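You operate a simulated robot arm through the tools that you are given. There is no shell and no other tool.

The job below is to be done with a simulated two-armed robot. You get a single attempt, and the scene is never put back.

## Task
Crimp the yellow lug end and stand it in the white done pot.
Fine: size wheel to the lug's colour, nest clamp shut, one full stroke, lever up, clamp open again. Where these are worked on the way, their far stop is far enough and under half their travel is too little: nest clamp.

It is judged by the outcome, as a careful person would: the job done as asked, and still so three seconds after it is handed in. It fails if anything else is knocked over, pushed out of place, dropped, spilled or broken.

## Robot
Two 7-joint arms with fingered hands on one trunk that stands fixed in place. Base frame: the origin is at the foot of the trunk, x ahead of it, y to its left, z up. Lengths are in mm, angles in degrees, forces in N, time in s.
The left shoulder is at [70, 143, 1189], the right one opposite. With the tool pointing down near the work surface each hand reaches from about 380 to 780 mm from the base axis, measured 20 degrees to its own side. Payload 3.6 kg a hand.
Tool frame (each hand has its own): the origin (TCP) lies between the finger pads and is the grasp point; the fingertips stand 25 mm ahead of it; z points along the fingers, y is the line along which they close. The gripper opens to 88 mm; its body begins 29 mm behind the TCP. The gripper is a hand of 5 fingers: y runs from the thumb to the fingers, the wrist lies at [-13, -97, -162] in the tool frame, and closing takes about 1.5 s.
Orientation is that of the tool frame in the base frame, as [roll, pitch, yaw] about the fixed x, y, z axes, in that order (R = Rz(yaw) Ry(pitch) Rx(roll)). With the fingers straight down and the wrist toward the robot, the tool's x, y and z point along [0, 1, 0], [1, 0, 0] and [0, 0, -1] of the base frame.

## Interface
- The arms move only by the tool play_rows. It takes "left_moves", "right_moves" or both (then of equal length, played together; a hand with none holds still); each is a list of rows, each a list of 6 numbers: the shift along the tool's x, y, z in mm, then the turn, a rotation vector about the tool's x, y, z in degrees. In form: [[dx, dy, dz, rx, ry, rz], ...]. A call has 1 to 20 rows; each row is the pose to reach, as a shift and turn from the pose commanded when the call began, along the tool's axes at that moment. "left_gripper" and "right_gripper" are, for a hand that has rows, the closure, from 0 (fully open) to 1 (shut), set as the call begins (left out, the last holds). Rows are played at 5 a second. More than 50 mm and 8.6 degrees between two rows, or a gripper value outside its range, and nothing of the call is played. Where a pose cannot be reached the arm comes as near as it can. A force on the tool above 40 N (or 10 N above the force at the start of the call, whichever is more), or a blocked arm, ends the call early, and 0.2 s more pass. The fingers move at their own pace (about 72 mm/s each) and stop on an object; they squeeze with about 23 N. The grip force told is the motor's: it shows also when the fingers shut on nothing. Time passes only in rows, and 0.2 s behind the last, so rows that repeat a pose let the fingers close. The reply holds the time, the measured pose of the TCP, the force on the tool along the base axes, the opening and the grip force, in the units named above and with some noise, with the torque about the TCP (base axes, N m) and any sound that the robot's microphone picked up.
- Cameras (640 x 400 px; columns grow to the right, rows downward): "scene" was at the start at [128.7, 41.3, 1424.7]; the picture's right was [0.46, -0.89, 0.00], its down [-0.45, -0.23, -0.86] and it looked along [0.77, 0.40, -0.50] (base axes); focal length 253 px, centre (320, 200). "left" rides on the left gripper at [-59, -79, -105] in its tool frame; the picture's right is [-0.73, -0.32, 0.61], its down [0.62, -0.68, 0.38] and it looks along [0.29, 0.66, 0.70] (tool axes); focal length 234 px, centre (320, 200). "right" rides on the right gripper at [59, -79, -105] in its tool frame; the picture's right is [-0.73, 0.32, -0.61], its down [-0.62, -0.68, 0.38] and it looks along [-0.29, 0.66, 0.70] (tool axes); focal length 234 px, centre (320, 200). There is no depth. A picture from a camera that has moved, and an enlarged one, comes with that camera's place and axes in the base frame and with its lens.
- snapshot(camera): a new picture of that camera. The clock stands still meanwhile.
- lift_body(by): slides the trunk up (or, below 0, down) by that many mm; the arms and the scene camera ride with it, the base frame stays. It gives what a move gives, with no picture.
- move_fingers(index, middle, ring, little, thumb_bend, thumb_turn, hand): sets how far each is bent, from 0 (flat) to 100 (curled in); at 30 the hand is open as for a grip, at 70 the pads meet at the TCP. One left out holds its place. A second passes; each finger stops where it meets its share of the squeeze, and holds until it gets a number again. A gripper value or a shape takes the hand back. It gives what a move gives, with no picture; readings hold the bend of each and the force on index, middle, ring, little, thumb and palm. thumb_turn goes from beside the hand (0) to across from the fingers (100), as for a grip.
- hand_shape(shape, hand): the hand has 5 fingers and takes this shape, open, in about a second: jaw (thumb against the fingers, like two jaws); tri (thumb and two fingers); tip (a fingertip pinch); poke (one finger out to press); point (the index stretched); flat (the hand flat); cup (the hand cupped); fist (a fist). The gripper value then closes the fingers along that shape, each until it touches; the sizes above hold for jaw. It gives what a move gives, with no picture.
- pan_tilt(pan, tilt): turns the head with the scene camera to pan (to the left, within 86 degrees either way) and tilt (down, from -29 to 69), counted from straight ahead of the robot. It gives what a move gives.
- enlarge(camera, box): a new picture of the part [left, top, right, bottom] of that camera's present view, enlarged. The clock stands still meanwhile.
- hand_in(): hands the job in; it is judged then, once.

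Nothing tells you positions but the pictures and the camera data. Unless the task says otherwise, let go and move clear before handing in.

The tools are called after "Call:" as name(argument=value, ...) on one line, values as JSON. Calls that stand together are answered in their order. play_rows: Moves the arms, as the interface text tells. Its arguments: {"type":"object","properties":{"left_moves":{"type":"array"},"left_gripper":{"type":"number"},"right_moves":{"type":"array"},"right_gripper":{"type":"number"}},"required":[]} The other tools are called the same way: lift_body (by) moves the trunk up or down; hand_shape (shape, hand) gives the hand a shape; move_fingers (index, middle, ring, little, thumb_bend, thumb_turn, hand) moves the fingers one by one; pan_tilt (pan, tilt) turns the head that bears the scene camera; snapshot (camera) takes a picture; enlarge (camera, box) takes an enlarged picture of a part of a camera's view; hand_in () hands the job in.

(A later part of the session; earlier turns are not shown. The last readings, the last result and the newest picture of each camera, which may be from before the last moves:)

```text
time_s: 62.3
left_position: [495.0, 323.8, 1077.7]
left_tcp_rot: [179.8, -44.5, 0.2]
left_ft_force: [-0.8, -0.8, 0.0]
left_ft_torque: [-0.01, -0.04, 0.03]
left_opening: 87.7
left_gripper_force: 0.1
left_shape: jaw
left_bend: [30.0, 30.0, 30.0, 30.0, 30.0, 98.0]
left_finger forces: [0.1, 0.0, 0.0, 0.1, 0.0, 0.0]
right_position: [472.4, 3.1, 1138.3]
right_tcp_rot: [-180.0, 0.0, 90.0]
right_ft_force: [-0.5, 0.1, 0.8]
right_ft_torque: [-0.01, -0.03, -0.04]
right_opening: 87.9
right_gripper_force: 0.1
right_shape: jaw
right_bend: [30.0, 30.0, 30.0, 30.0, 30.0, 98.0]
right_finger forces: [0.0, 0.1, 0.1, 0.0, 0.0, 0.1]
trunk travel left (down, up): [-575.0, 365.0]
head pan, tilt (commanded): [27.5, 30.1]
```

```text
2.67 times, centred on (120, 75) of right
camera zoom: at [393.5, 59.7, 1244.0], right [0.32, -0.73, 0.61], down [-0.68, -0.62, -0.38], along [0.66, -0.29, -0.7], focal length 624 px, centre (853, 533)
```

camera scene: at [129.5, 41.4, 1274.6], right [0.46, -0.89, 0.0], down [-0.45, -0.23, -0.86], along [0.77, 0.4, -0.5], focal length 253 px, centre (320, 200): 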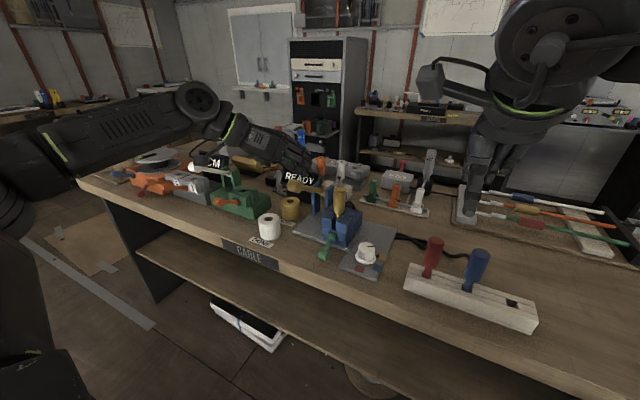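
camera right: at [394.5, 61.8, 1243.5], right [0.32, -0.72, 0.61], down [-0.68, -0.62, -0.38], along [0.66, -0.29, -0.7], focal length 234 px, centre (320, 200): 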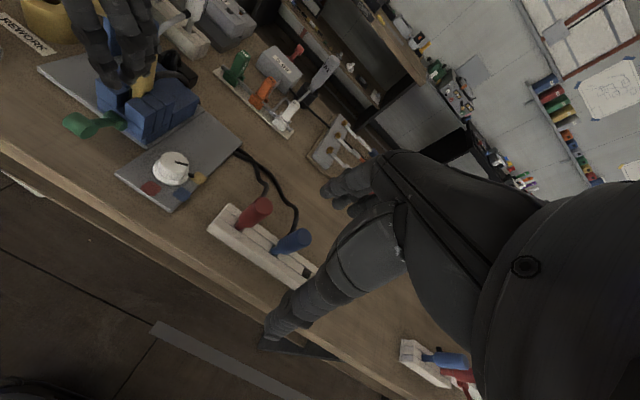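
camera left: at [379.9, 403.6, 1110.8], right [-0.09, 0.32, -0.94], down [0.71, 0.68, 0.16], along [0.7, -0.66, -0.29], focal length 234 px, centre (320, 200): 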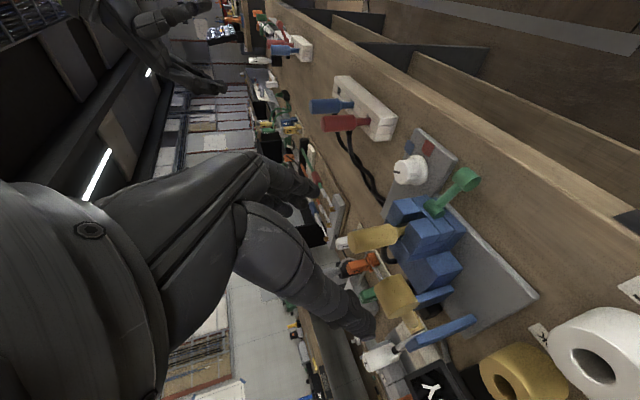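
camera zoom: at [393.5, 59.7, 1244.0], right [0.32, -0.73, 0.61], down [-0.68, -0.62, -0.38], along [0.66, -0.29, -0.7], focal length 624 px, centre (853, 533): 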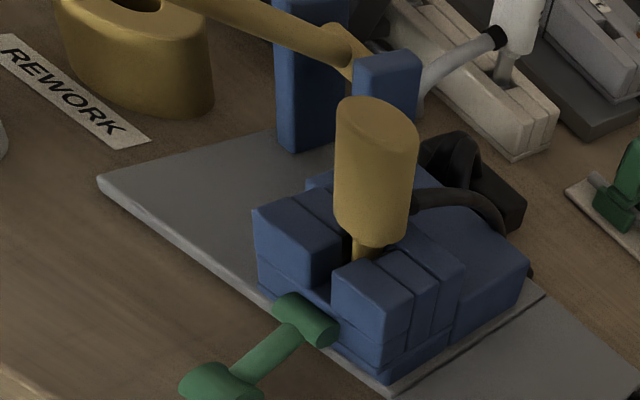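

The lever bar is back at z≈1000, as at the start. Now the clamp: its bar is at (554, 253, 843). I'll bring the hand low in front of it, leaning 50°, and pinch its ends to raise it again.

Call:
play_rows(left_moves=[[-22.4, 12, 23.2, 0, 1, 0], [-44.8, 24, 46.4, 0, 2, 0], [-67.2, 36, 69.6, 0, 3, 0], [-89.5, 48, 92.8, 0, 4, 0], [-112, 60, 116, 0, 5, 0], [-134.3, 70.8, 139.2, 0, 5.5, 0]], left_gripper=0.28)

Call:
snapshot(camera="left")

Call:
enlarge(camera="scene", box=[244, 170, 404, 270])

Call:
enlarge(camera="right", box=[0, 40, 200, 165])

```text
time_s: 63.7
left_position: [499.4, 254.6, 887.0]
left_tcp_rot: [179.7, -50.0, 0.4]
left_ft_force: [0.5, 0.6, -0.3]
left_ft_torque: [0.01, 0.03, 0.0]
left_opening: 63.5
left_gripper_force: 0.1
left_shape: jaw
left_bend: [27.0, 36.0, 33.0, 34.0, 56.0, 99.0]
left_finger forces: [0.0, 0.0, 0.0, 0.0, 0.1, 0.0]
right_position: [472.3, 4.0, 1138.6]
right_tcp_rot: [180.0, 0.0, 90.0]
right_ft_force: [-0.4, 0.2, -0.3]
right_ft_torque: [0.03, 0.04, 0.03]
right_opening: 87.6
right_gripper_force: 0.0
right_shape: jaw
right_bend: [30.0, 30.0, 30.0, 30.0, 30.0, 98.0]
right_finger forces: [0.0, 0.0, 0.0, 0.0, 0.0, 0.0]
trunk travel left (down, up): [-575.0, 365.0]
head pan, tilt (commanded): [27.5, 30.1]
```

```text
taken
camera left: at [380.1, 334.3, 907.6], right [0.0, 0.32, -0.95], down [0.69, 0.68, 0.23], along [0.72, -0.66, -0.22], focal length 234 px, centre (320, 200)
```

left: 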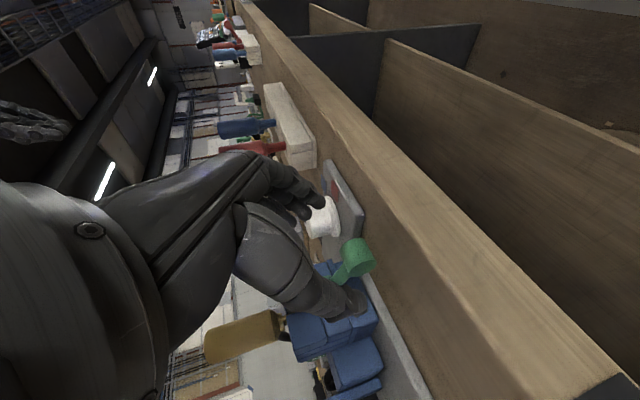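

```text
4.00 times, centred on (324, 220) of scene
camera zoom: at [129.3, 41.4, 1274.6], right [0.46, -0.89, 0.0], down [-0.45, -0.23, -0.86], along [0.77, 0.4, -0.5], focal length 1011 px, centre (304, 120)
```

zoom: 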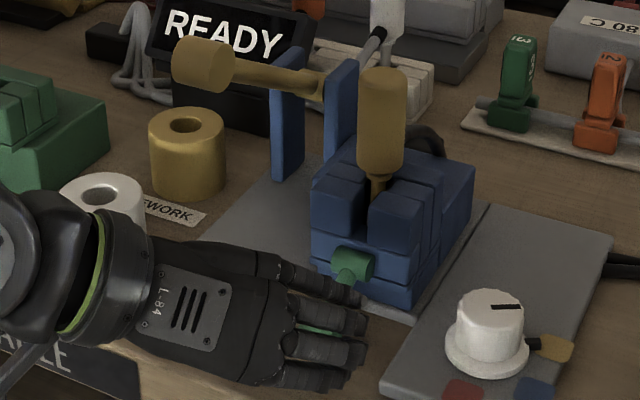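

```text
3.20 times, centred on (100, 102) of right
camera zoom: at [394.7, 60.7, 1243.5], right [0.32, -0.73, 0.61], down [-0.68, -0.62, -0.38], along [0.66, -0.29, -0.7], focal length 749 px, centre (1024, 512)
```

zoom: 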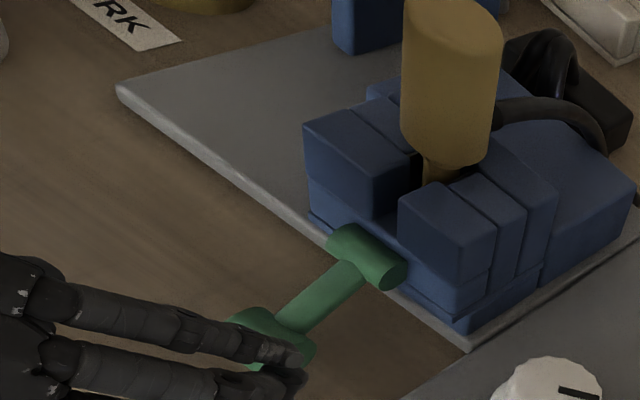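

Call:
enlarge(camera="left", box=[310, 220, 406, 280])

```text
6.67 times, centred on (358, 250) of left
camera zoom: at [380.1, 334.3, 907.6], right [0.0, 0.32, -0.95], down [0.69, 0.68, 0.23], along [0.72, -0.66, -0.22], focal length 1561 px, centre (67, -133)
```

zoom: 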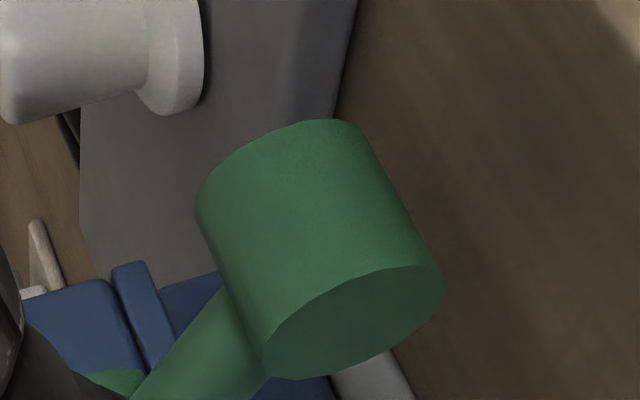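

From the wrist camera the bar lies about 58 mm ahead of the grasp point. I'll advance most of the way and re-check.

Call:
play_rows(left_moves=[[-1, 1, 12, 0, 0, 0], [-2, 1.5, 24, 0, 0, 0], [-3, 1.5, 36, 0, 0, 0]])

Call:
enlarge(camera="left", box=[240, 160, 432, 320])

Call:
enlarge(camera="right", box=[0, 60, 160, 160])

```text
time_s: 64.5
left_position: [524.8, 253.7, 860.0]
left_tcp_rot: [179.7, -49.9, 0.3]
left_ft_force: [-0.3, -1.0, 0.1]
left_ft_torque: [0.01, 0.04, 0.01]
left_opening: 63.6
left_gripper_force: 0.2
left_shape: jaw
left_bend: [27.0, 36.0, 33.0, 34.0, 56.0, 99.0]
left_finger forces: [0.0, 0.0, 0.0, 0.1, 0.1, 0.1]
right_position: [472.5, 4.2, 1137.1]
right_tcp_rot: [180.0, 0.1, 90.1]
right_ft_force: [0.5, 0.9, 0.6]
right_ft_torque: [0.02, -0.02, -0.03]
right_opening: 87.6
right_gripper_force: 0.0
right_shape: jaw
right_bend: [30.0, 30.0, 30.0, 30.0, 30.0, 98.0]
right_finger forces: [0.1, 0.0, 0.1, 0.0, 0.1, 0.0]
trunk travel left (down, up): [-575.0, 365.0]
head pan, tilt (commanded): [27.5, 30.1]
```

```text
2.50 times, centred on (336, 240) of left
camera zoom: at [406.5, 333.4, 881.2], right [0.0, 0.32, -0.95], down [0.69, 0.68, 0.23], along [0.72, -0.66, -0.22], focal length 585 px, centre (280, 100)
```

zoom: 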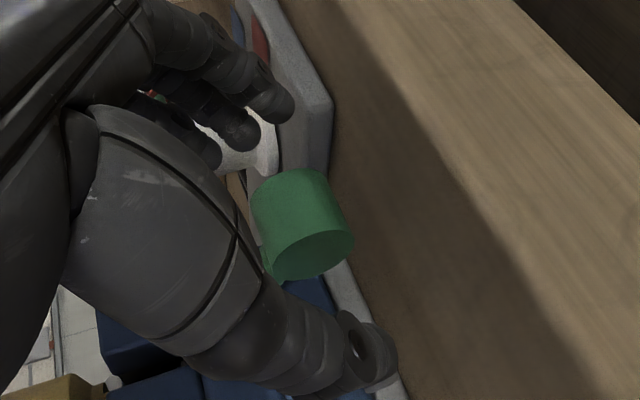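

```text
4.00 times, centred on (80, 110) of right
camera zoom: at [394.6, 60.8, 1243.6], right [0.32, -0.73, 0.61], down [-0.68, -0.62, -0.38], along [0.66, -0.29, -0.7], focal length 937 px, centre (1280, 560)
```

zoom: 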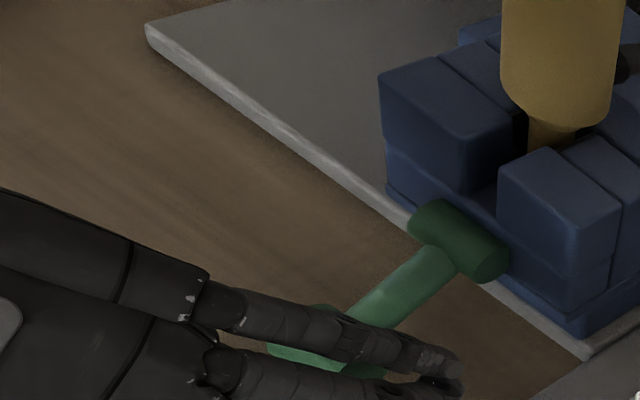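

The bar is now 22 mm ahead and centred. Final 15 mm, then close.

Call:
play_rows(left_moves=[[0, 0, 8, 0, 0, 0], [0, 0, 15.5, 0, 0, 0]])

Call:
play_rows(left_moves=[[0, 0, 0, 0, 0, 0], [0, 0, 0, 0, 0, 0], [0, 0, 0, 0, 0, 0], [0, 0, 0, 0, 0, 0], [0, 0, 0, 0, 0, 0], [0, 0, 0, 0, 0, 0], [0, 0, 0, 0, 0, 0]], left_gripper=1)

Call:
enlarge(camera="left", box=[240, 160, 432, 320])

Call:
enlarge(camera="right", box=[0, 60, 160, 160])

```text
time_s: 65.1
left_position: [536.7, 252.1, 850.7]
left_tcp_rot: [179.7, -50.0, 0.2]
left_ft_force: [0.8, 0.5, -0.3]
left_ft_torque: [-0.01, 0.01, 0.01]
left_opening: 63.7
left_gripper_force: 0.1
left_shape: jaw
left_bend: [27.0, 36.0, 33.0, 34.0, 56.0, 99.0]
left_finger forces: [0.0, 0.0, 0.1, 0.1, 0.0, 0.0]
right_position: [473.6, 4.7, 1138.0]
right_tcp_rot: [180.0, 0.0, 90.1]
right_ft_force: [-0.3, 0.5, -0.5]
right_ft_torque: [-0.04, -0.02, -0.02]
right_opening: 87.7
right_gripper_force: 0.0
right_shape: jaw
right_bend: [30.0, 30.0, 30.0, 30.0, 30.0, 98.0]
right_finger forces: [0.1, 0.0, 0.1, 0.0, 0.0, 0.0]
trunk travel left (down, up): [-575.0, 365.0]
head pan, tilt (commanded): [27.5, 30.1]
```

```text
time_s: 66.7
left_position: [536.1, 251.2, 851.5]
left_tcp_rot: [179.6, -50.1, 0.5]
left_ft_force: [-1.7, -4.8, -1.4]
left_ft_torque: [0.03, -0.01, -0.04]
left_opening: 11.3
left_gripper_force: 23.2
left_shape: jaw
left_bend: [73.0, 61.0, 61.0, 67.0, 80.0, 100.0]
left_finger forces: [0.0, 3.4, 3.5, 0.1, 4.7, 0.0]
right_position: [472.8, 3.0, 1138.3]
right_tcp_rot: [180.0, 0.0, 90.0]
right_ft_force: [0.4, 0.1, 0.3]
right_ft_torque: [0.03, 0.03, 0.01]
right_opening: 87.6
right_gripper_force: 0.1
right_shape: jaw
right_bend: [30.0, 30.0, 30.0, 30.0, 30.0, 98.0]
right_finger forces: [0.0, 0.0, 0.0, 0.0, 0.1, 0.1]
trunk travel left (down, up): [-575.0, 365.0]
head pan, tilt (commanded): [27.5, 30.1]
```

```text
2.50 times, centred on (336, 240) of left
camera zoom: at [417.8, 331.5, 872.6], right [0.0, 0.32, -0.95], down [0.69, 0.68, 0.23], along [0.72, -0.66, -0.22], focal length 585 px, centre (280, 100)
```

zoom: 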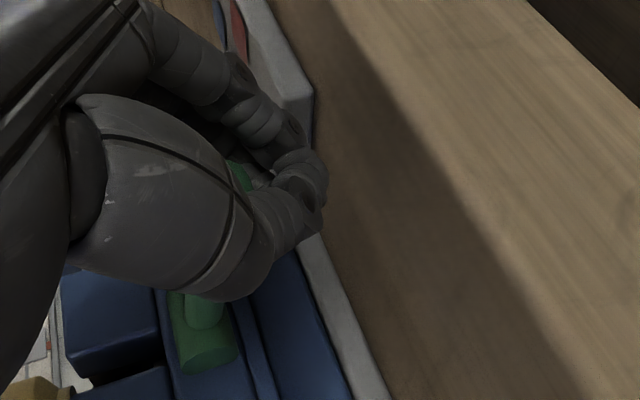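

```text
4.00 times, centred on (80, 110) of right
camera zoom: at [393.9, 59.6, 1243.9], right [0.32, -0.73, 0.61], down [-0.68, -0.62, -0.38], along [0.66, -0.29, -0.7], focal length 937 px, centre (1280, 560)
```

zoom: 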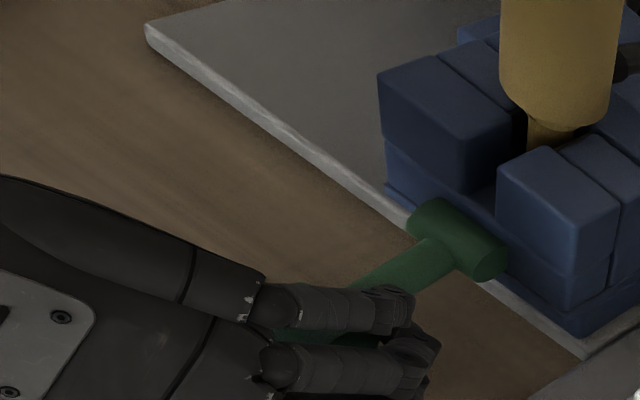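

The fingers closed just under the bar and cammed it upward, so it now rides on top of them. I'll lift along the arc and let the fingers carry it up.

Call:
play_rows(left_moves=[[4.3, 0, -4.2, 0, 0, 0], [8.5, 0, -8.5, 0, 0, 0], [15.3, 0, -12.9, 0, 0, 0], [22.1, 0, -17.2, 0, 0, 0]])

Call:
enlarge(camera="left", box=[240, 160, 432, 320])

Call:
enlarge(camera="right", box=[0, 60, 160, 160])

Call:
enlarge(camera="scene", box=[260, 180, 388, 260])

```text
time_s: 67.7
left_position: [538.6, 252.2, 877.7]
left_tcp_rot: [179.8, -50.1, 0.2]
left_ft_force: [2.9, -7.6, -4.0]
left_ft_torque: [0.16, 0.15, 0.01]
left_opening: 10.5
left_gripper_force: 23.4
left_shape: jaw
left_bend: [73.0, 74.0, 60.0, 67.0, 79.0, 100.0]
left_finger forces: [0.0, 3.3, 6.9, 0.0, 1.2, 0.0]
right_position: [474.2, 2.8, 1137.7]
right_tcp_rot: [-179.9, -0.1, 90.1]
right_ft_force: [0.5, -0.7, 0.4]
right_ft_torque: [-0.04, -0.01, -0.01]
right_opening: 87.8
right_gripper_force: 0.1
right_shape: jaw
right_bend: [30.0, 30.0, 30.0, 30.0, 30.0, 98.0]
right_finger forces: [0.0, 0.1, 0.1, 0.0, 0.0, 0.1]
trunk travel left (down, up): [-575.0, 365.0]
head pan, tilt (commanded): [27.5, 30.1]
```

```text
2.50 times, centred on (336, 240) of left
camera zoom: at [419.8, 332.1, 899.5], right [0.0, 0.32, -0.95], down [0.69, 0.68, 0.23], along [0.72, -0.66, -0.22], focal length 585 px, centre (280, 100)
```

zoom: 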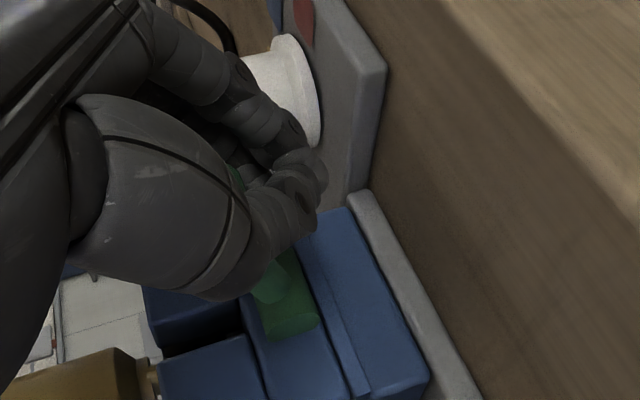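

```text
4.00 times, centred on (80, 110) of right
camera zoom: at [395.6, 58.9, 1243.3], right [0.32, -0.73, 0.61], down [-0.68, -0.62, -0.38], along [0.66, -0.29, -0.7], focal length 937 px, centre (1280, 560)
```

zoom: 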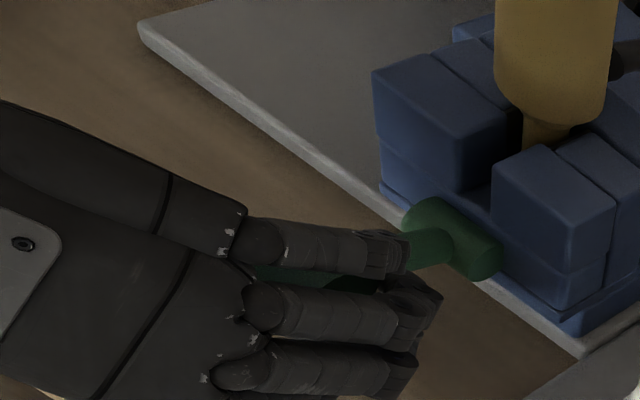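

```text
5.00 times, centred on (324, 220) of scene
camera zoom: at [130.1, 39.6, 1274.6], right [0.46, -0.89, 0.0], down [-0.45, -0.23, -0.86], along [0.77, 0.4, -0.5], focal length 1264 px, centre (300, 100)
```

zoom: 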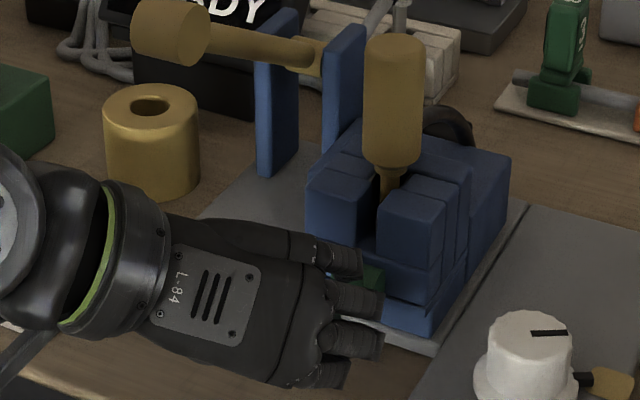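

The clamp arm is coming up with the hand. Continuing to its upper stop.

Call:
play_rows(left_moves=[[3, 0, -1.2, 0, 0, 0], [5.9, 0, -2.3, 0, 0, 0], [8.8, 0, -3.5, 0, 0, 0], [11.8, 0, -4.6, 0, 0, 0], [15, 0, -5.4, 0, 0, 0], [18.3, 0, -6.2, 0, 0, 0]])

Call:
enlarge(camera="left", box=[240, 160, 432, 320])

Call:
enlarge(camera="right", box=[0, 60, 160, 160])

Call:
enlarge(camera="scene", box=[260, 180, 388, 260])

```text
time_s: 69.1
left_position: [544.7, 252.9, 891.4]
left_tcp_rot: [179.6, -49.5, 0.4]
left_ft_force: [-10.4, -10.4, -31.7]
left_ft_torque: [0.22, 0.12, -0.04]
left_opening: 10.6
left_gripper_force: 23.3
left_shape: jaw
left_bend: [73.0, 59.0, 71.0, 67.0, 79.0, 96.0]
left_finger forces: [5.8, 10.3, 1.4, 0.0, 17.6, 0.0]
right_position: [474.4, 3.6, 1136.4]
right_tcp_rot: [-179.9, 0.0, 90.1]
right_ft_force: [-0.4, 0.5, -0.4]
right_ft_torque: [-0.02, 0.01, 0.02]
right_opening: 87.7
right_gripper_force: 0.0
right_shape: jaw
right_bend: [30.0, 30.0, 30.0, 30.0, 30.0, 98.0]
right_finger forces: [0.0, 0.0, 0.0, 0.1, 0.0, 0.1]
trunk travel left (down, up): [-575.0, 365.0]
head pan, tilt (commanded): [27.5, 30.1]
```

```text
2.50 times, centred on (336, 240) of left
camera zoom: at [426.2, 333.0, 915.2], right [-0.01, 0.32, -0.95], down [0.7, 0.68, 0.22], along [0.72, -0.66, -0.23], focal length 585 px, centre (280, 100)
```

zoom: 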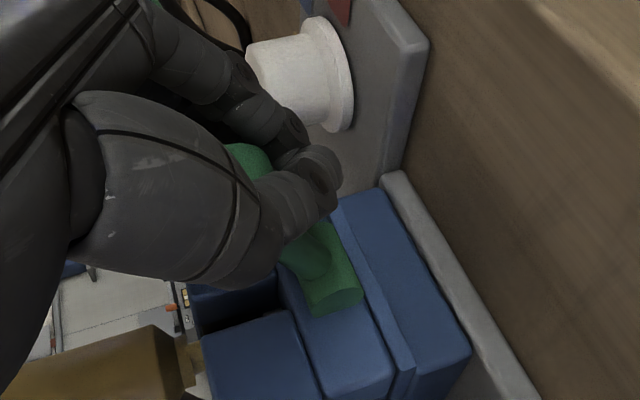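

```text
4.00 times, centred on (80, 110) of right
camera zoom: at [396.5, 60.7, 1242.5], right [0.32, -0.73, 0.61], down [-0.68, -0.62, -0.38], along [0.66, -0.29, -0.7], focal length 937 px, centre (1280, 560)
```

zoom: 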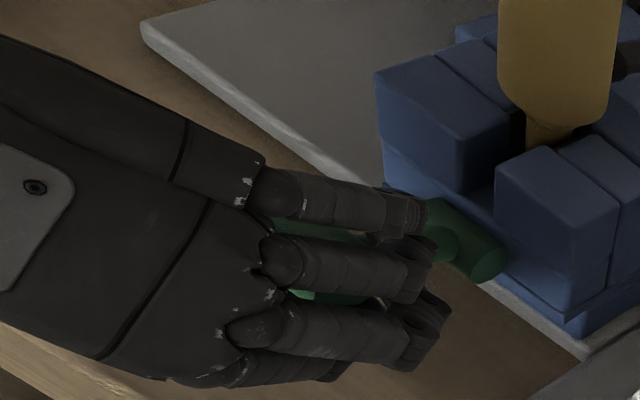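

```text
5.00 times, centred on (324, 220) of scene
camera zoom: at [131.1, 41.3, 1274.1], right [0.46, -0.89, 0.0], down [-0.45, -0.23, -0.86], along [0.77, 0.4, -0.5], focal length 1264 px, centre (300, 100)
```

zoom: 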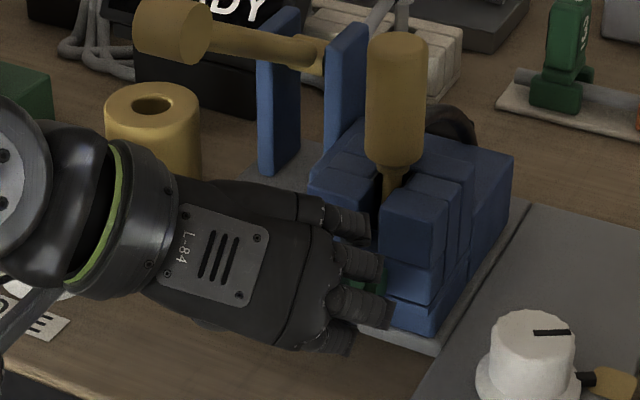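

The clamp is against its upper (open) stop. I'll open the fingers and back out along them.

Call:
play_rows(left_moves=[[-1.5, 0, 1.5, 0, 0, 0], [-1.5, 0, 1.5, 0, 0, 0], [-1.5, 0, 1.5, 0, 0, 0], [-1.5, 0, 1.5, 0, 0, 0], [-1.5, 0, 1.5, 0, 0, 0], [-1.5, 0, 1.5, 0, 0, 0]], left_gripper=0.15)

Call:
enlarge(camera="left", box=[240, 160, 432, 320])

Call:
enlarge(camera="scene", box=[260, 180, 388, 260])

```text
time_s: 70.5
left_position: [543.2, 254.2, 894.1]
left_tcp_rot: [179.8, -50.1, 0.2]
left_ft_force: [-0.5, 0.5, 0.5]
left_ft_torque: [-0.01, -0.02, 0.02]
left_opening: 74.4
left_gripper_force: 0.0
left_shape: jaw
left_bend: [28.0, 33.0, 31.0, 32.0, 43.0, 99.0]
left_finger forces: [0.1, 0.0, 0.0, 0.1, 0.0, 0.1]
right_position: [471.9, 3.0, 1136.9]
right_tcp_rot: [-180.0, -0.1, 90.0]
right_ft_force: [0.0, 0.0, 0.9]
right_ft_torque: [0.01, -0.02, -0.03]
right_opening: 87.6
right_gripper_force: 0.1
right_shape: jaw
right_bend: [30.0, 30.0, 30.0, 30.0, 30.0, 98.0]
right_finger forces: [0.0, 0.0, 0.1, 0.0, 0.0, 0.1]
trunk travel left (down, up): [-575.0, 365.0]
head pan, tilt (commanded): [27.5, 30.1]
```

```text
2.50 times, centred on (336, 240) of left
camera zoom: at [425.5, 332.6, 915.2], right [0.0, 0.32, -0.95], down [0.69, 0.68, 0.23], along [0.72, -0.66, -0.22], focal length 585 px, centre (280, 100)
```

zoom: 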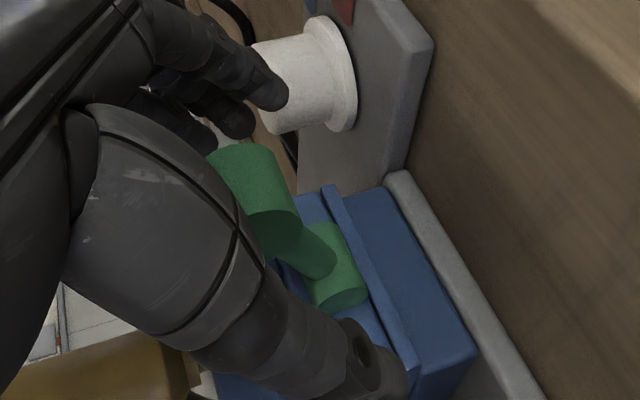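

```text
5.00 times, centred on (324, 220) of scene
camera zoom: at [128.7, 41.3, 1274.7], right [0.46, -0.89, 0.0], down [-0.45, -0.23, -0.86], along [0.77, 0.4, -0.5], focal length 1264 px, centre (300, 100)
```

zoom: 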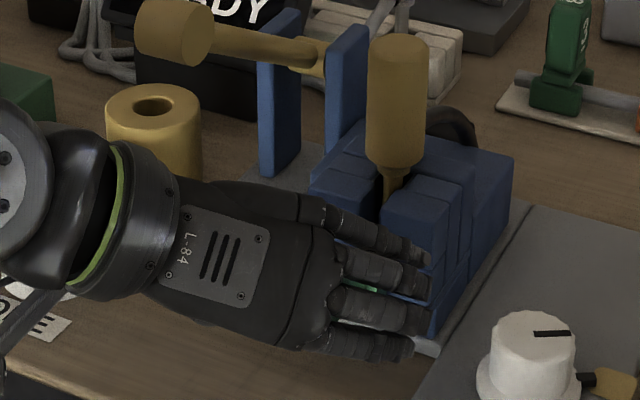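

The clamp stays up. Backing out and rising.

Call:
play_rows(left_moves=[[0, 0, -15, 0, 0, 0], [0, 0, -35, 0, 0, 0], [0, 0, -60, 0, 0, 0], [5, 0, -90, 0, 0, 0], [20, 0, -120, 0, 0, 0]], left_gripper=0)

Call:
enlarge(camera="scene", box=[260, 160, 420, 260])

Call:
enlarge(camera="right", box=[20, 40, 180, 140])

Call:
snapshot(camera="left")

```text
time_s: 71.7
left_position: [465.2, 254.0, 988.1]
left_tcp_rot: [179.8, -50.1, 0.2]
left_ft_force: [0.3, 0.3, -0.2]
left_ft_torque: [0.01, 0.01, 0.0]
left_opening: 87.7
left_gripper_force: 0.1
left_shape: jaw
left_bend: [30.0, 30.0, 30.0, 30.0, 30.0, 98.0]
left_finger forces: [0.0, 0.1, 0.1, 0.1, 0.0, 0.1]
right_position: [472.0, 3.5, 1138.6]
right_tcp_rot: [180.0, 0.0, 90.0]
right_ft_force: [-0.1, 0.9, -0.1]
right_ft_torque: [-0.03, 0.03, -0.01]
right_opening: 87.8
right_gripper_force: 0.1
right_shape: jaw
right_bend: [30.0, 30.0, 30.0, 30.0, 30.0, 98.0]
right_finger forces: [0.1, 0.0, 0.0, 0.1, 0.0, 0.0]
trunk travel left (down, up): [-575.0, 365.0]
head pan, tilt (commanded): [27.5, 30.1]
```

```text
4.00 times, centred on (340, 210) of scene
camera zoom: at [128.2, 41.2, 1274.7], right [0.46, -0.89, 0.0], down [-0.44, -0.23, -0.87], along [0.77, 0.4, -0.5], focal length 1011 px, centre (240, 160)
```

zoom: 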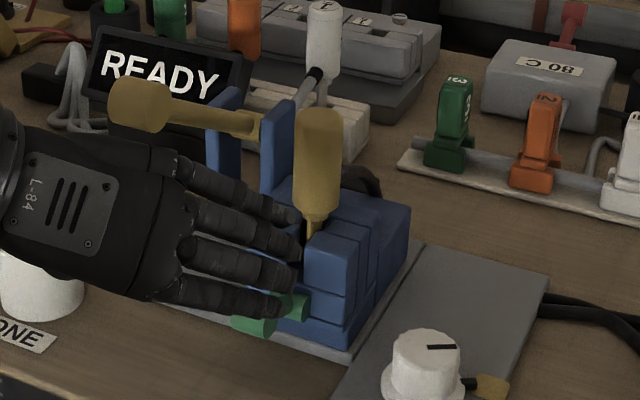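

```text
4.00 times, centred on (100, 90) of right
camera zoom: at [393.7, 60.5, 1243.9], right [0.32, -0.73, 0.61], down [-0.68, -0.62, -0.38], along [0.66, -0.29, -0.7], focal length 937 px, centre (1200, 640)
```

zoom: 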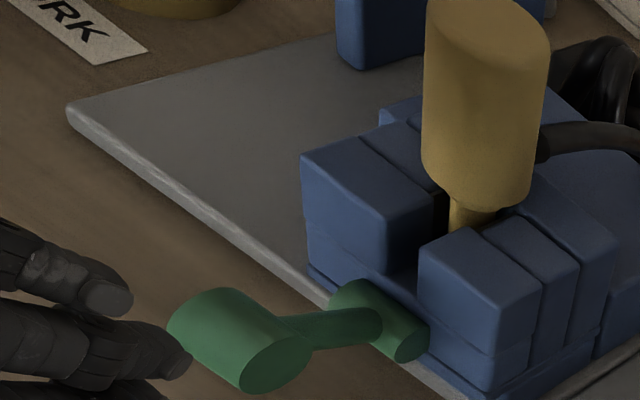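

```text
taken
camera left: at [346.3, 333.8, 1009.1], right [0.0, 0.32, -0.95], down [0.69, 0.68, 0.23], along [0.72, -0.66, -0.22], focal length 234 px, centre (320, 200)
```

left: 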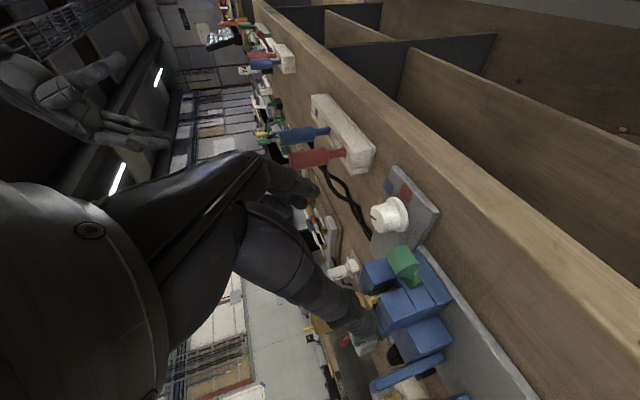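

The clamp is back at its original open position and the lever is up. Now I need the lug. First I'll bring the hand back to fingers-down with the wrist toward the robot and look at the lug and its cable from above.

Call:
play_rows(left_moves=[[11.6, -1, -8.8, 0, -7.14, 0], [23.2, -2, -17.7, 0, -14.3, 0], [34.8, -3, -26.5, 0, -21.4, 0], [46.5, -4, -35.3, 0, -28.6, 0], [58, -5, -44.1, 0, -35.7, 0], [69.7, -6, -53, 0, -42.9, 0], [81.3, -6, -61.8, 0, -50, 0]])

Call:
play_rows(left_moves=[[6, -3, -3, 0, 0, -7.5], [12, -6, -6, 0, 0, -15], [18, -9, -9, 0, 0, -22.5], [24, -12, -12, 0, 0, -30], [30, -15, -15, 0, 0, -37.5], [36, -18, -18, 0, 0, -45], [42, -21, -21, 0, 0, -52.5], [48, -24, -24, 0, 0, -60], [54, -27, -27, 0, 0, -67.5], [60, -30, -30, 0, 0, -75], [66, -33, -30, 0, 0, -82.5], [72, -36, -30, 0, 0, -90]])

Call:
snapshot(camera="left")

Call:
snapshot(camera="scene")

```text
time_s: 73.3
left_position: [469.5, 259.2, 1089.5]
left_tcp_rot: [179.9, 0.0, 0.2]
left_ft_force: [0.4, -0.1, 0.2]
left_ft_torque: [0.04, -0.02, 0.0]
left_opening: 87.7
left_gripper_force: 0.0
left_shape: jaw
left_bend: [30.0, 30.0, 30.0, 30.0, 30.0, 98.0]
left_finger forces: [0.0, 0.1, 0.1, 0.0, 0.1, 0.0]
right_position: [472.7, 2.0, 1137.9]
right_tcp_rot: [-179.9, -0.1, 90.0]
right_ft_force: [0.2, -0.7, 0.3]
right_ft_torque: [-0.01, 0.02, 0.02]
right_opening: 87.7
right_gripper_force: 0.1
right_shape: jaw
right_bend: [30.0, 30.0, 30.0, 30.0, 30.0, 98.0]
right_finger forces: [0.0, 0.1, 0.0, 0.0, 0.0, 0.0]
trunk travel left (down, up): [-575.0, 365.0]
head pan, tilt (commanded): [27.5, 30.1]
```

```text
time_s: 75.9
left_position: [541.6, 296.8, 1117.4]
left_tcp_rot: [-180.0, 0.2, 90.2]
left_ft_force: [0.1, 0.2, 0.2]
left_ft_torque: [0.0, -0.01, 0.02]
left_opening: 87.9
left_gripper_force: 0.1
left_shape: jaw
left_bend: [30.0, 30.0, 30.0, 30.0, 30.0, 98.0]
left_finger forces: [0.1, 0.0, 0.0, 0.0, 0.1, 0.1]
right_position: [473.8, 3.7, 1137.3]
right_tcp_rot: [-180.0, 0.0, 90.0]
right_ft_force: [-0.3, -1.4, -0.2]
right_ft_torque: [-0.01, 0.0, -0.01]
right_opening: 87.6
right_gripper_force: 0.0
right_shape: jaw
right_bend: [30.0, 30.0, 30.0, 30.0, 30.0, 98.0]
right_finger forces: [0.0, 0.1, 0.1, 0.0, 0.1, 0.0]
trunk travel left (down, up): [-575.0, 365.0]
head pan, tilt (commanded): [27.5, 30.1]
```

```text
taken
camera left: at [463.2, 238.1, 1222.5], right [-0.32, -0.73, -0.6], down [-0.68, 0.62, -0.39], along [0.66, 0.29, -0.7], focal length 234 px, centre (320, 200)
```

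left: 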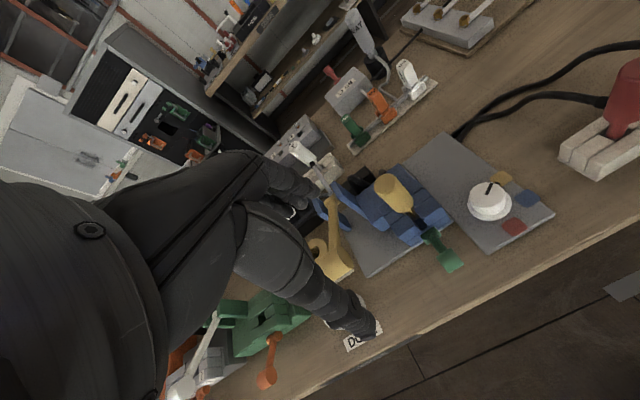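

```text
taken
camera scene: at [128.9, 40.7, 1274.7], right [0.46, -0.89, 0.0], down [-0.45, -0.23, -0.86], along [0.77, 0.4, -0.5], focal length 253 px, centre (320, 200)
```

scene: 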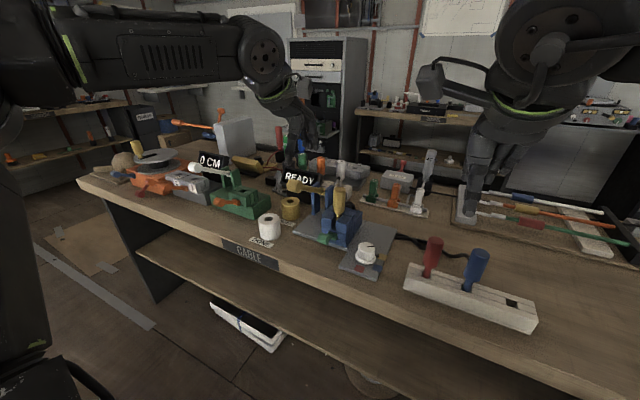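

Everything looks in order. I'll zoom on the lug and its cable from this overhead angle.

Call:
enlarge(camera="left", box=[330, 150, 474, 240])

Call:
enlarge(camera="right", box=[80, 20, 240, 120])

Call:
enlarge(camera="scene", box=[300, 170, 380, 220])

```text
4.44 times, centred on (402, 195) of left
camera zoom: at [463.2, 238.1, 1222.5], right [-0.32, -0.73, -0.6], down [-0.68, 0.62, -0.39], along [0.66, 0.29, -0.7], focal length 1041 px, centre (-44, 222)
```

zoom: 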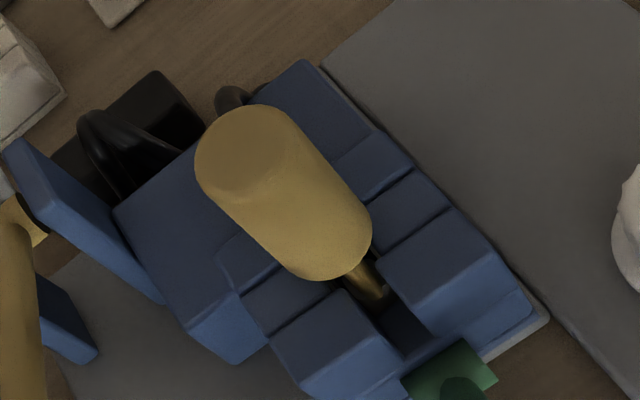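

```text
4.00 times, centred on (160, 70) of right
camera zoom: at [394.4, 60.0, 1243.7], right [0.32, -0.73, 0.61], down [-0.68, -0.62, -0.38], along [0.66, -0.29, -0.7], focal length 937 px, centre (960, 720)
```

zoom: 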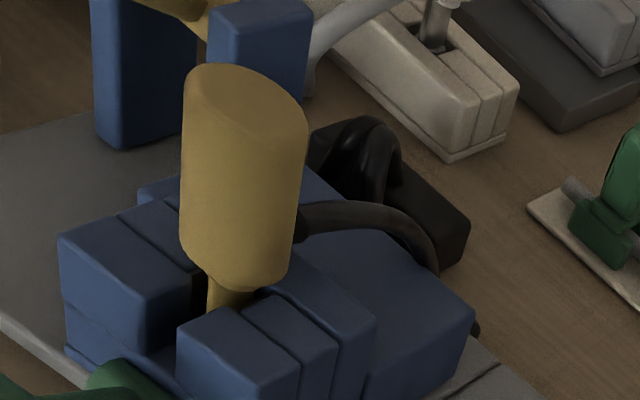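

```text
8.00 times, centred on (340, 195) of scene
camera zoom: at [128.9, 40.7, 1274.7], right [0.46, -0.89, 0.0], down [-0.45, -0.23, -0.86], along [0.77, 0.4, -0.5], focal length 2022 px, centre (160, 240)
```

zoom: 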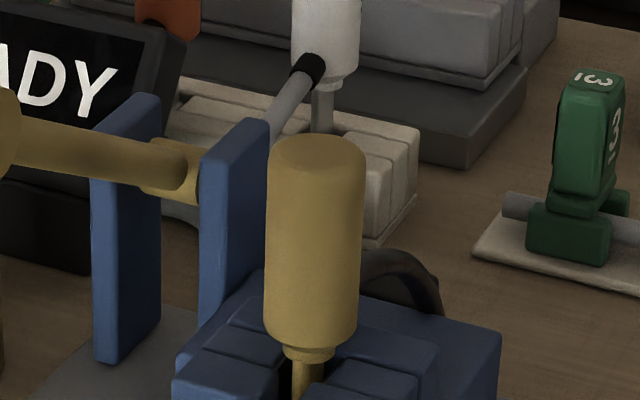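

The cable leaves the lug to the rear-right, low down. I'll turn the hand 25° counter-clockwise so the fingers come in from the rear-left and stay off the cable, and go above the lug.

Call:
play_rows(left_moves=[[-10, 18.5, 4, 0, 0, -5], [-20, 37, 8, 0, 0, -10], [-30, 55.6, 16, 0, 0, -15], [-40, 74.2, 26, 0, 0, -20], [-49.9, 92.7, 40, 0, 0, -25]])

Call:
snapshot(camera="left")

Call:
enlarge(camera="scene", box=[260, 110, 420, 230])

Call:
enlarge(camera="right", box=[40, 0, 240, 125])

```text
time_s: 77.1
left_position: [636.2, 244.5, 1077.5]
left_tcp_rot: [-179.8, 0.2, 115.4]
left_ft_force: [0.1, 0.3, -0.3]
left_ft_torque: [0.04, 0.04, 0.03]
left_opening: 87.9
left_gripper_force: 0.0
left_shape: jaw
left_bend: [30.0, 30.0, 30.0, 30.0, 30.0, 98.0]
left_finger forces: [0.0, 0.1, 0.1, 0.0, 0.0, 0.1]
right_position: [474.6, 2.9, 1136.8]
right_tcp_rot: [-179.8, 0.0, 89.9]
right_ft_force: [0.6, 0.0, 0.1]
right_ft_torque: [0.0, 0.0, 0.01]
right_opening: 87.7
right_gripper_force: 0.1
right_shape: jaw
right_bend: [30.0, 30.0, 30.0, 30.0, 30.0, 98.0]
right_finger forces: [0.0, 0.0, 0.0, 0.0, 0.0, 0.0]
trunk travel left (down, up): [-575.0, 365.0]
head pan, tilt (commanded): [27.5, 30.1]
```

```text
taken
camera left: at [591.2, 159.3, 1182.9], right [0.02, -0.8, -0.6], down [-0.88, 0.27, -0.38], along [0.47, 0.54, -0.7], focal length 234 px, centre (320, 200)
```

left: 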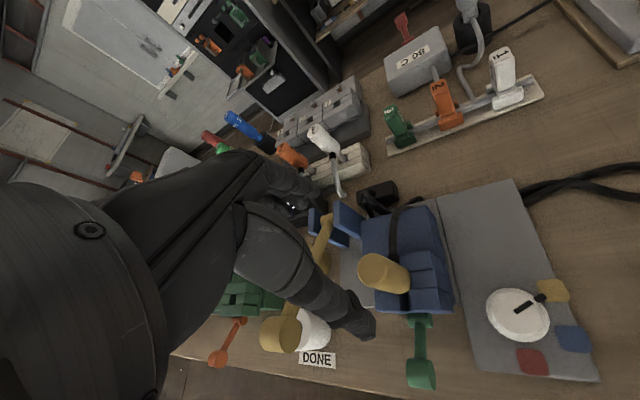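

```text
3.33 times, centred on (340, 170) of scene
camera zoom: at [130.6, 41.2, 1274.5], right [0.46, -0.89, 0.0], down [-0.45, -0.23, -0.86], along [0.77, 0.4, -0.5], focal length 842 px, centre (253, 300)
```

zoom: 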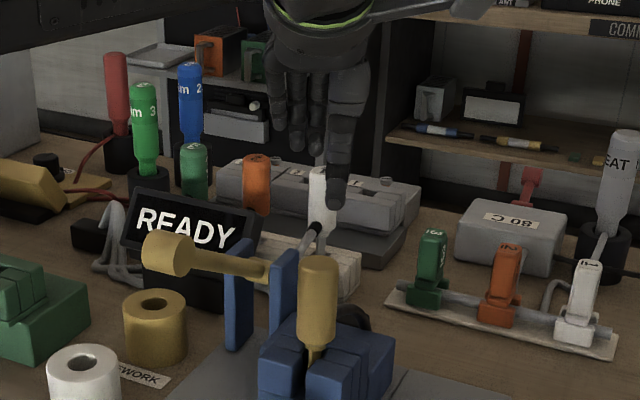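

```text
3.20 times, centred on (140, 62) of right
camera zoom: at [396.0, 60.6, 1243.1], right [0.32, -0.73, 0.61], down [-0.68, -0.62, -0.38], along [0.66, -0.29, -0.7], focal length 749 px, centre (896, 640)
```

zoom: 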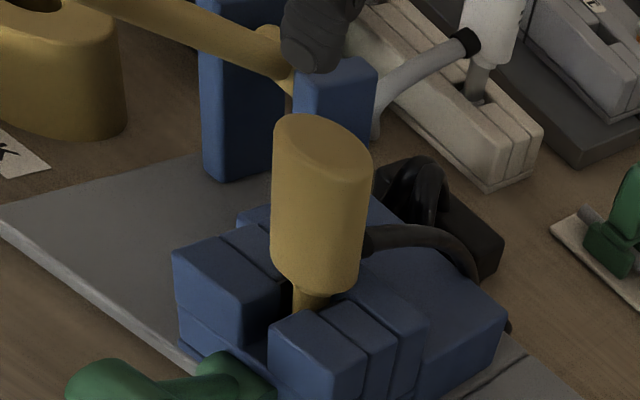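

Call:
enlarge(camera="left", box=[310, 170, 470, 310])

```text
2.86 times, centred on (390, 240) of left
camera zoom: at [591.2, 159.3, 1182.9], right [0.02, -0.8, -0.6], down [-0.88, 0.27, -0.38], along [0.47, 0.54, -0.7], focal length 669 px, centre (120, 86)
```

zoom: 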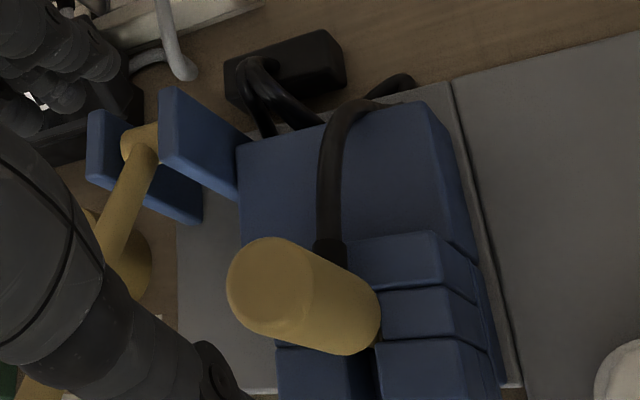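

Now the cable is clear: it leaves the lug straight to the rear at z≈948. I'll grip only the upper part of the yellow sleeve (TCP z≈984), so the fingertips stay above the cable. Descending part-way first.

Call:
play_rows(left_moves=[[1.2, 0, 20, 0, 0, 0], [2.4, 0, 40, 0, 0, 0], [3.5, -0.1, 60, 0, 0, 0]])

Call:
snapshot(camera="left")

Call:
enlarge(camera="scene", box=[290, 140, 390, 203])

Call:
enlarge(camera="right", box=[60, 0, 220, 100])

```text
time_s: 77.9
left_position: [633.8, 248.1, 1019.7]
left_tcp_rot: [-179.8, 0.2, 115.1]
left_ft_force: [0.2, 0.4, -1.0]
left_ft_torque: [-0.02, -0.01, -0.01]
left_opening: 87.4
left_gripper_force: 0.0
left_shape: jaw
left_bend: [30.0, 30.0, 30.0, 30.0, 30.0, 98.0]
left_finger forces: [0.0, 0.0, 0.1, 0.0, 0.1, 0.1]
right_position: [471.5, 3.9, 1138.9]
right_tcp_rot: [180.0, 0.0, 89.9]
right_ft_force: [-0.2, -0.7, -1.0]
right_ft_torque: [0.04, 0.02, 0.03]
right_opening: 87.5
right_gripper_force: 0.1
right_shape: jaw
right_bend: [30.0, 30.0, 30.0, 30.0, 30.0, 98.0]
right_finger forces: [0.0, 0.1, 0.1, 0.0, 0.1, 0.0]
trunk travel left (down, up): [-575.0, 365.0]
head pan, tilt (commanded): [27.5, 30.1]
```

```text
taken
camera left: at [586.7, 162.9, 1123.8], right [0.02, -0.8, -0.6], down [-0.88, 0.27, -0.38], along [0.47, 0.54, -0.7], focal length 234 px, centre (320, 200)
```

left: 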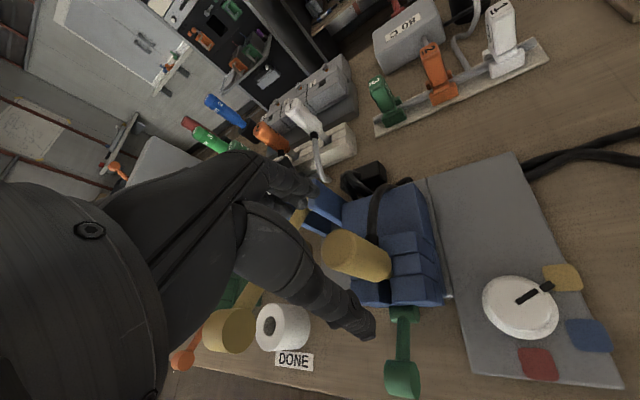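

```text
6.35 times, centred on (340, 172) of scene
camera zoom: at [128.8, 41.3, 1274.7], right [0.46, -0.89, 0.0], down [-0.45, -0.23, -0.86], along [0.77, 0.4, -0.5], focal length 1604 px, centre (193, 381)
```

zoom: 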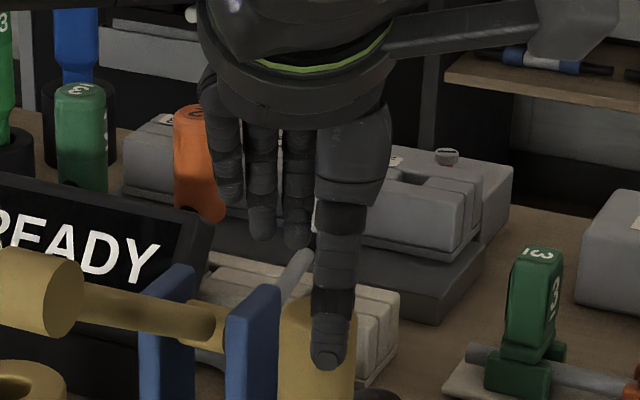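

```text
4.00 times, centred on (140, 50) of right
camera zoom: at [394.2, 60.7, 1243.7], right [0.32, -0.73, 0.61], down [-0.68, -0.62, -0.38], along [0.66, -0.29, -0.7], focal length 937 px, centre (1040, 800)
```

zoom: 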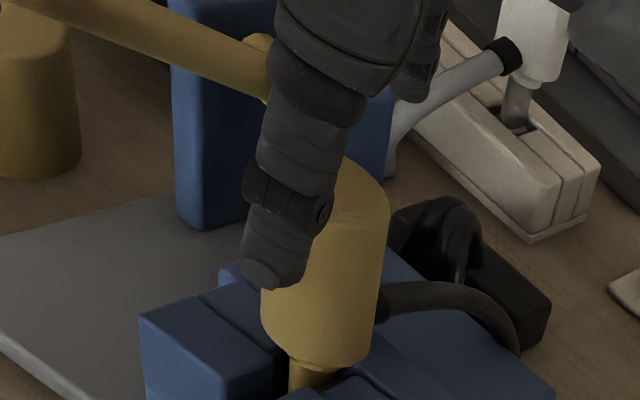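

The lug top sits exactly on the grasp line. Descending the last 36 mm and closing on the upper sleeve.

Call:
play_rows(left_moves=[[0, 0, 14, 0, 0, 0], [0, 0, 28, 0, 0, 0], [0, 0, 36, 0, 0, 0]])

Call:
enlarge(camera="right", box=[60, 0, 220, 100])

Call:
enlarge(camera="left", box=[240, 160, 432, 320])

```text
time_s: 78.7
left_position: [632.4, 250.2, 983.5]
left_tcp_rot: [-179.9, 0.3, 115.2]
left_ft_force: [0.1, -0.3, 0.0]
left_ft_torque: [0.05, 0.0, 0.01]
left_opening: 87.5
left_gripper_force: 0.1
left_shape: jaw
left_bend: [30.0, 30.0, 30.0, 30.0, 30.0, 98.0]
left_finger forces: [0.0, 0.0, 0.1, 0.1, 0.0, 0.0]
right_position: [472.8, 3.6, 1138.2]
right_tcp_rot: [-180.0, 0.0, 90.0]
right_ft_force: [-0.4, -0.1, 0.0]
right_ft_torque: [0.04, -0.01, 0.03]
right_opening: 87.4
right_gripper_force: 0.0
right_shape: jaw
right_bend: [30.0, 30.0, 30.0, 30.0, 30.0, 98.0]
right_finger forces: [0.0, 0.0, 0.0, 0.0, 0.0, 0.0]
trunk travel left (down, up): [-575.0, 365.0]
head pan, tilt (commanded): [27.5, 30.1]
```

```text
4.00 times, centred on (140, 50) of right
camera zoom: at [394.3, 60.5, 1243.7], right [0.32, -0.73, 0.61], down [-0.68, -0.62, -0.38], along [0.66, -0.29, -0.7], focal length 937 px, centre (1040, 800)
```

zoom: 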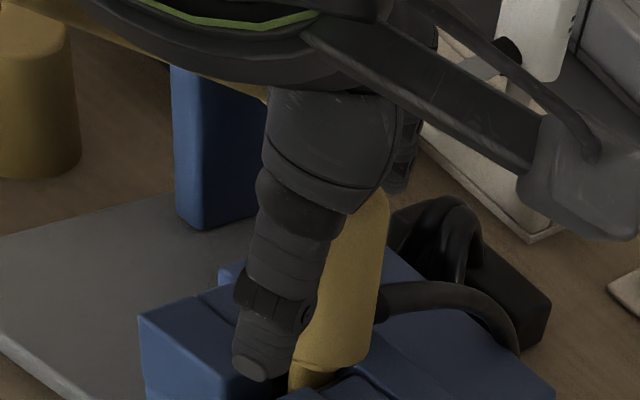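

```text
2.50 times, centred on (336, 240) of left
camera zoom: at [586.4, 164.3, 1087.3], right [0.02, -0.8, -0.6], down [-0.88, 0.27, -0.38], along [0.47, 0.54, -0.7], focal length 585 px, centre (280, 100)
```

zoom: 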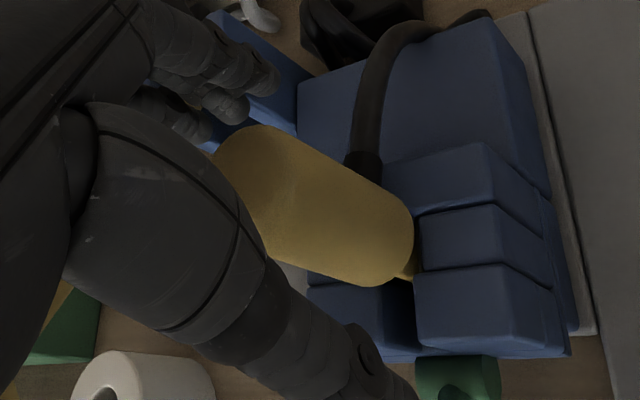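

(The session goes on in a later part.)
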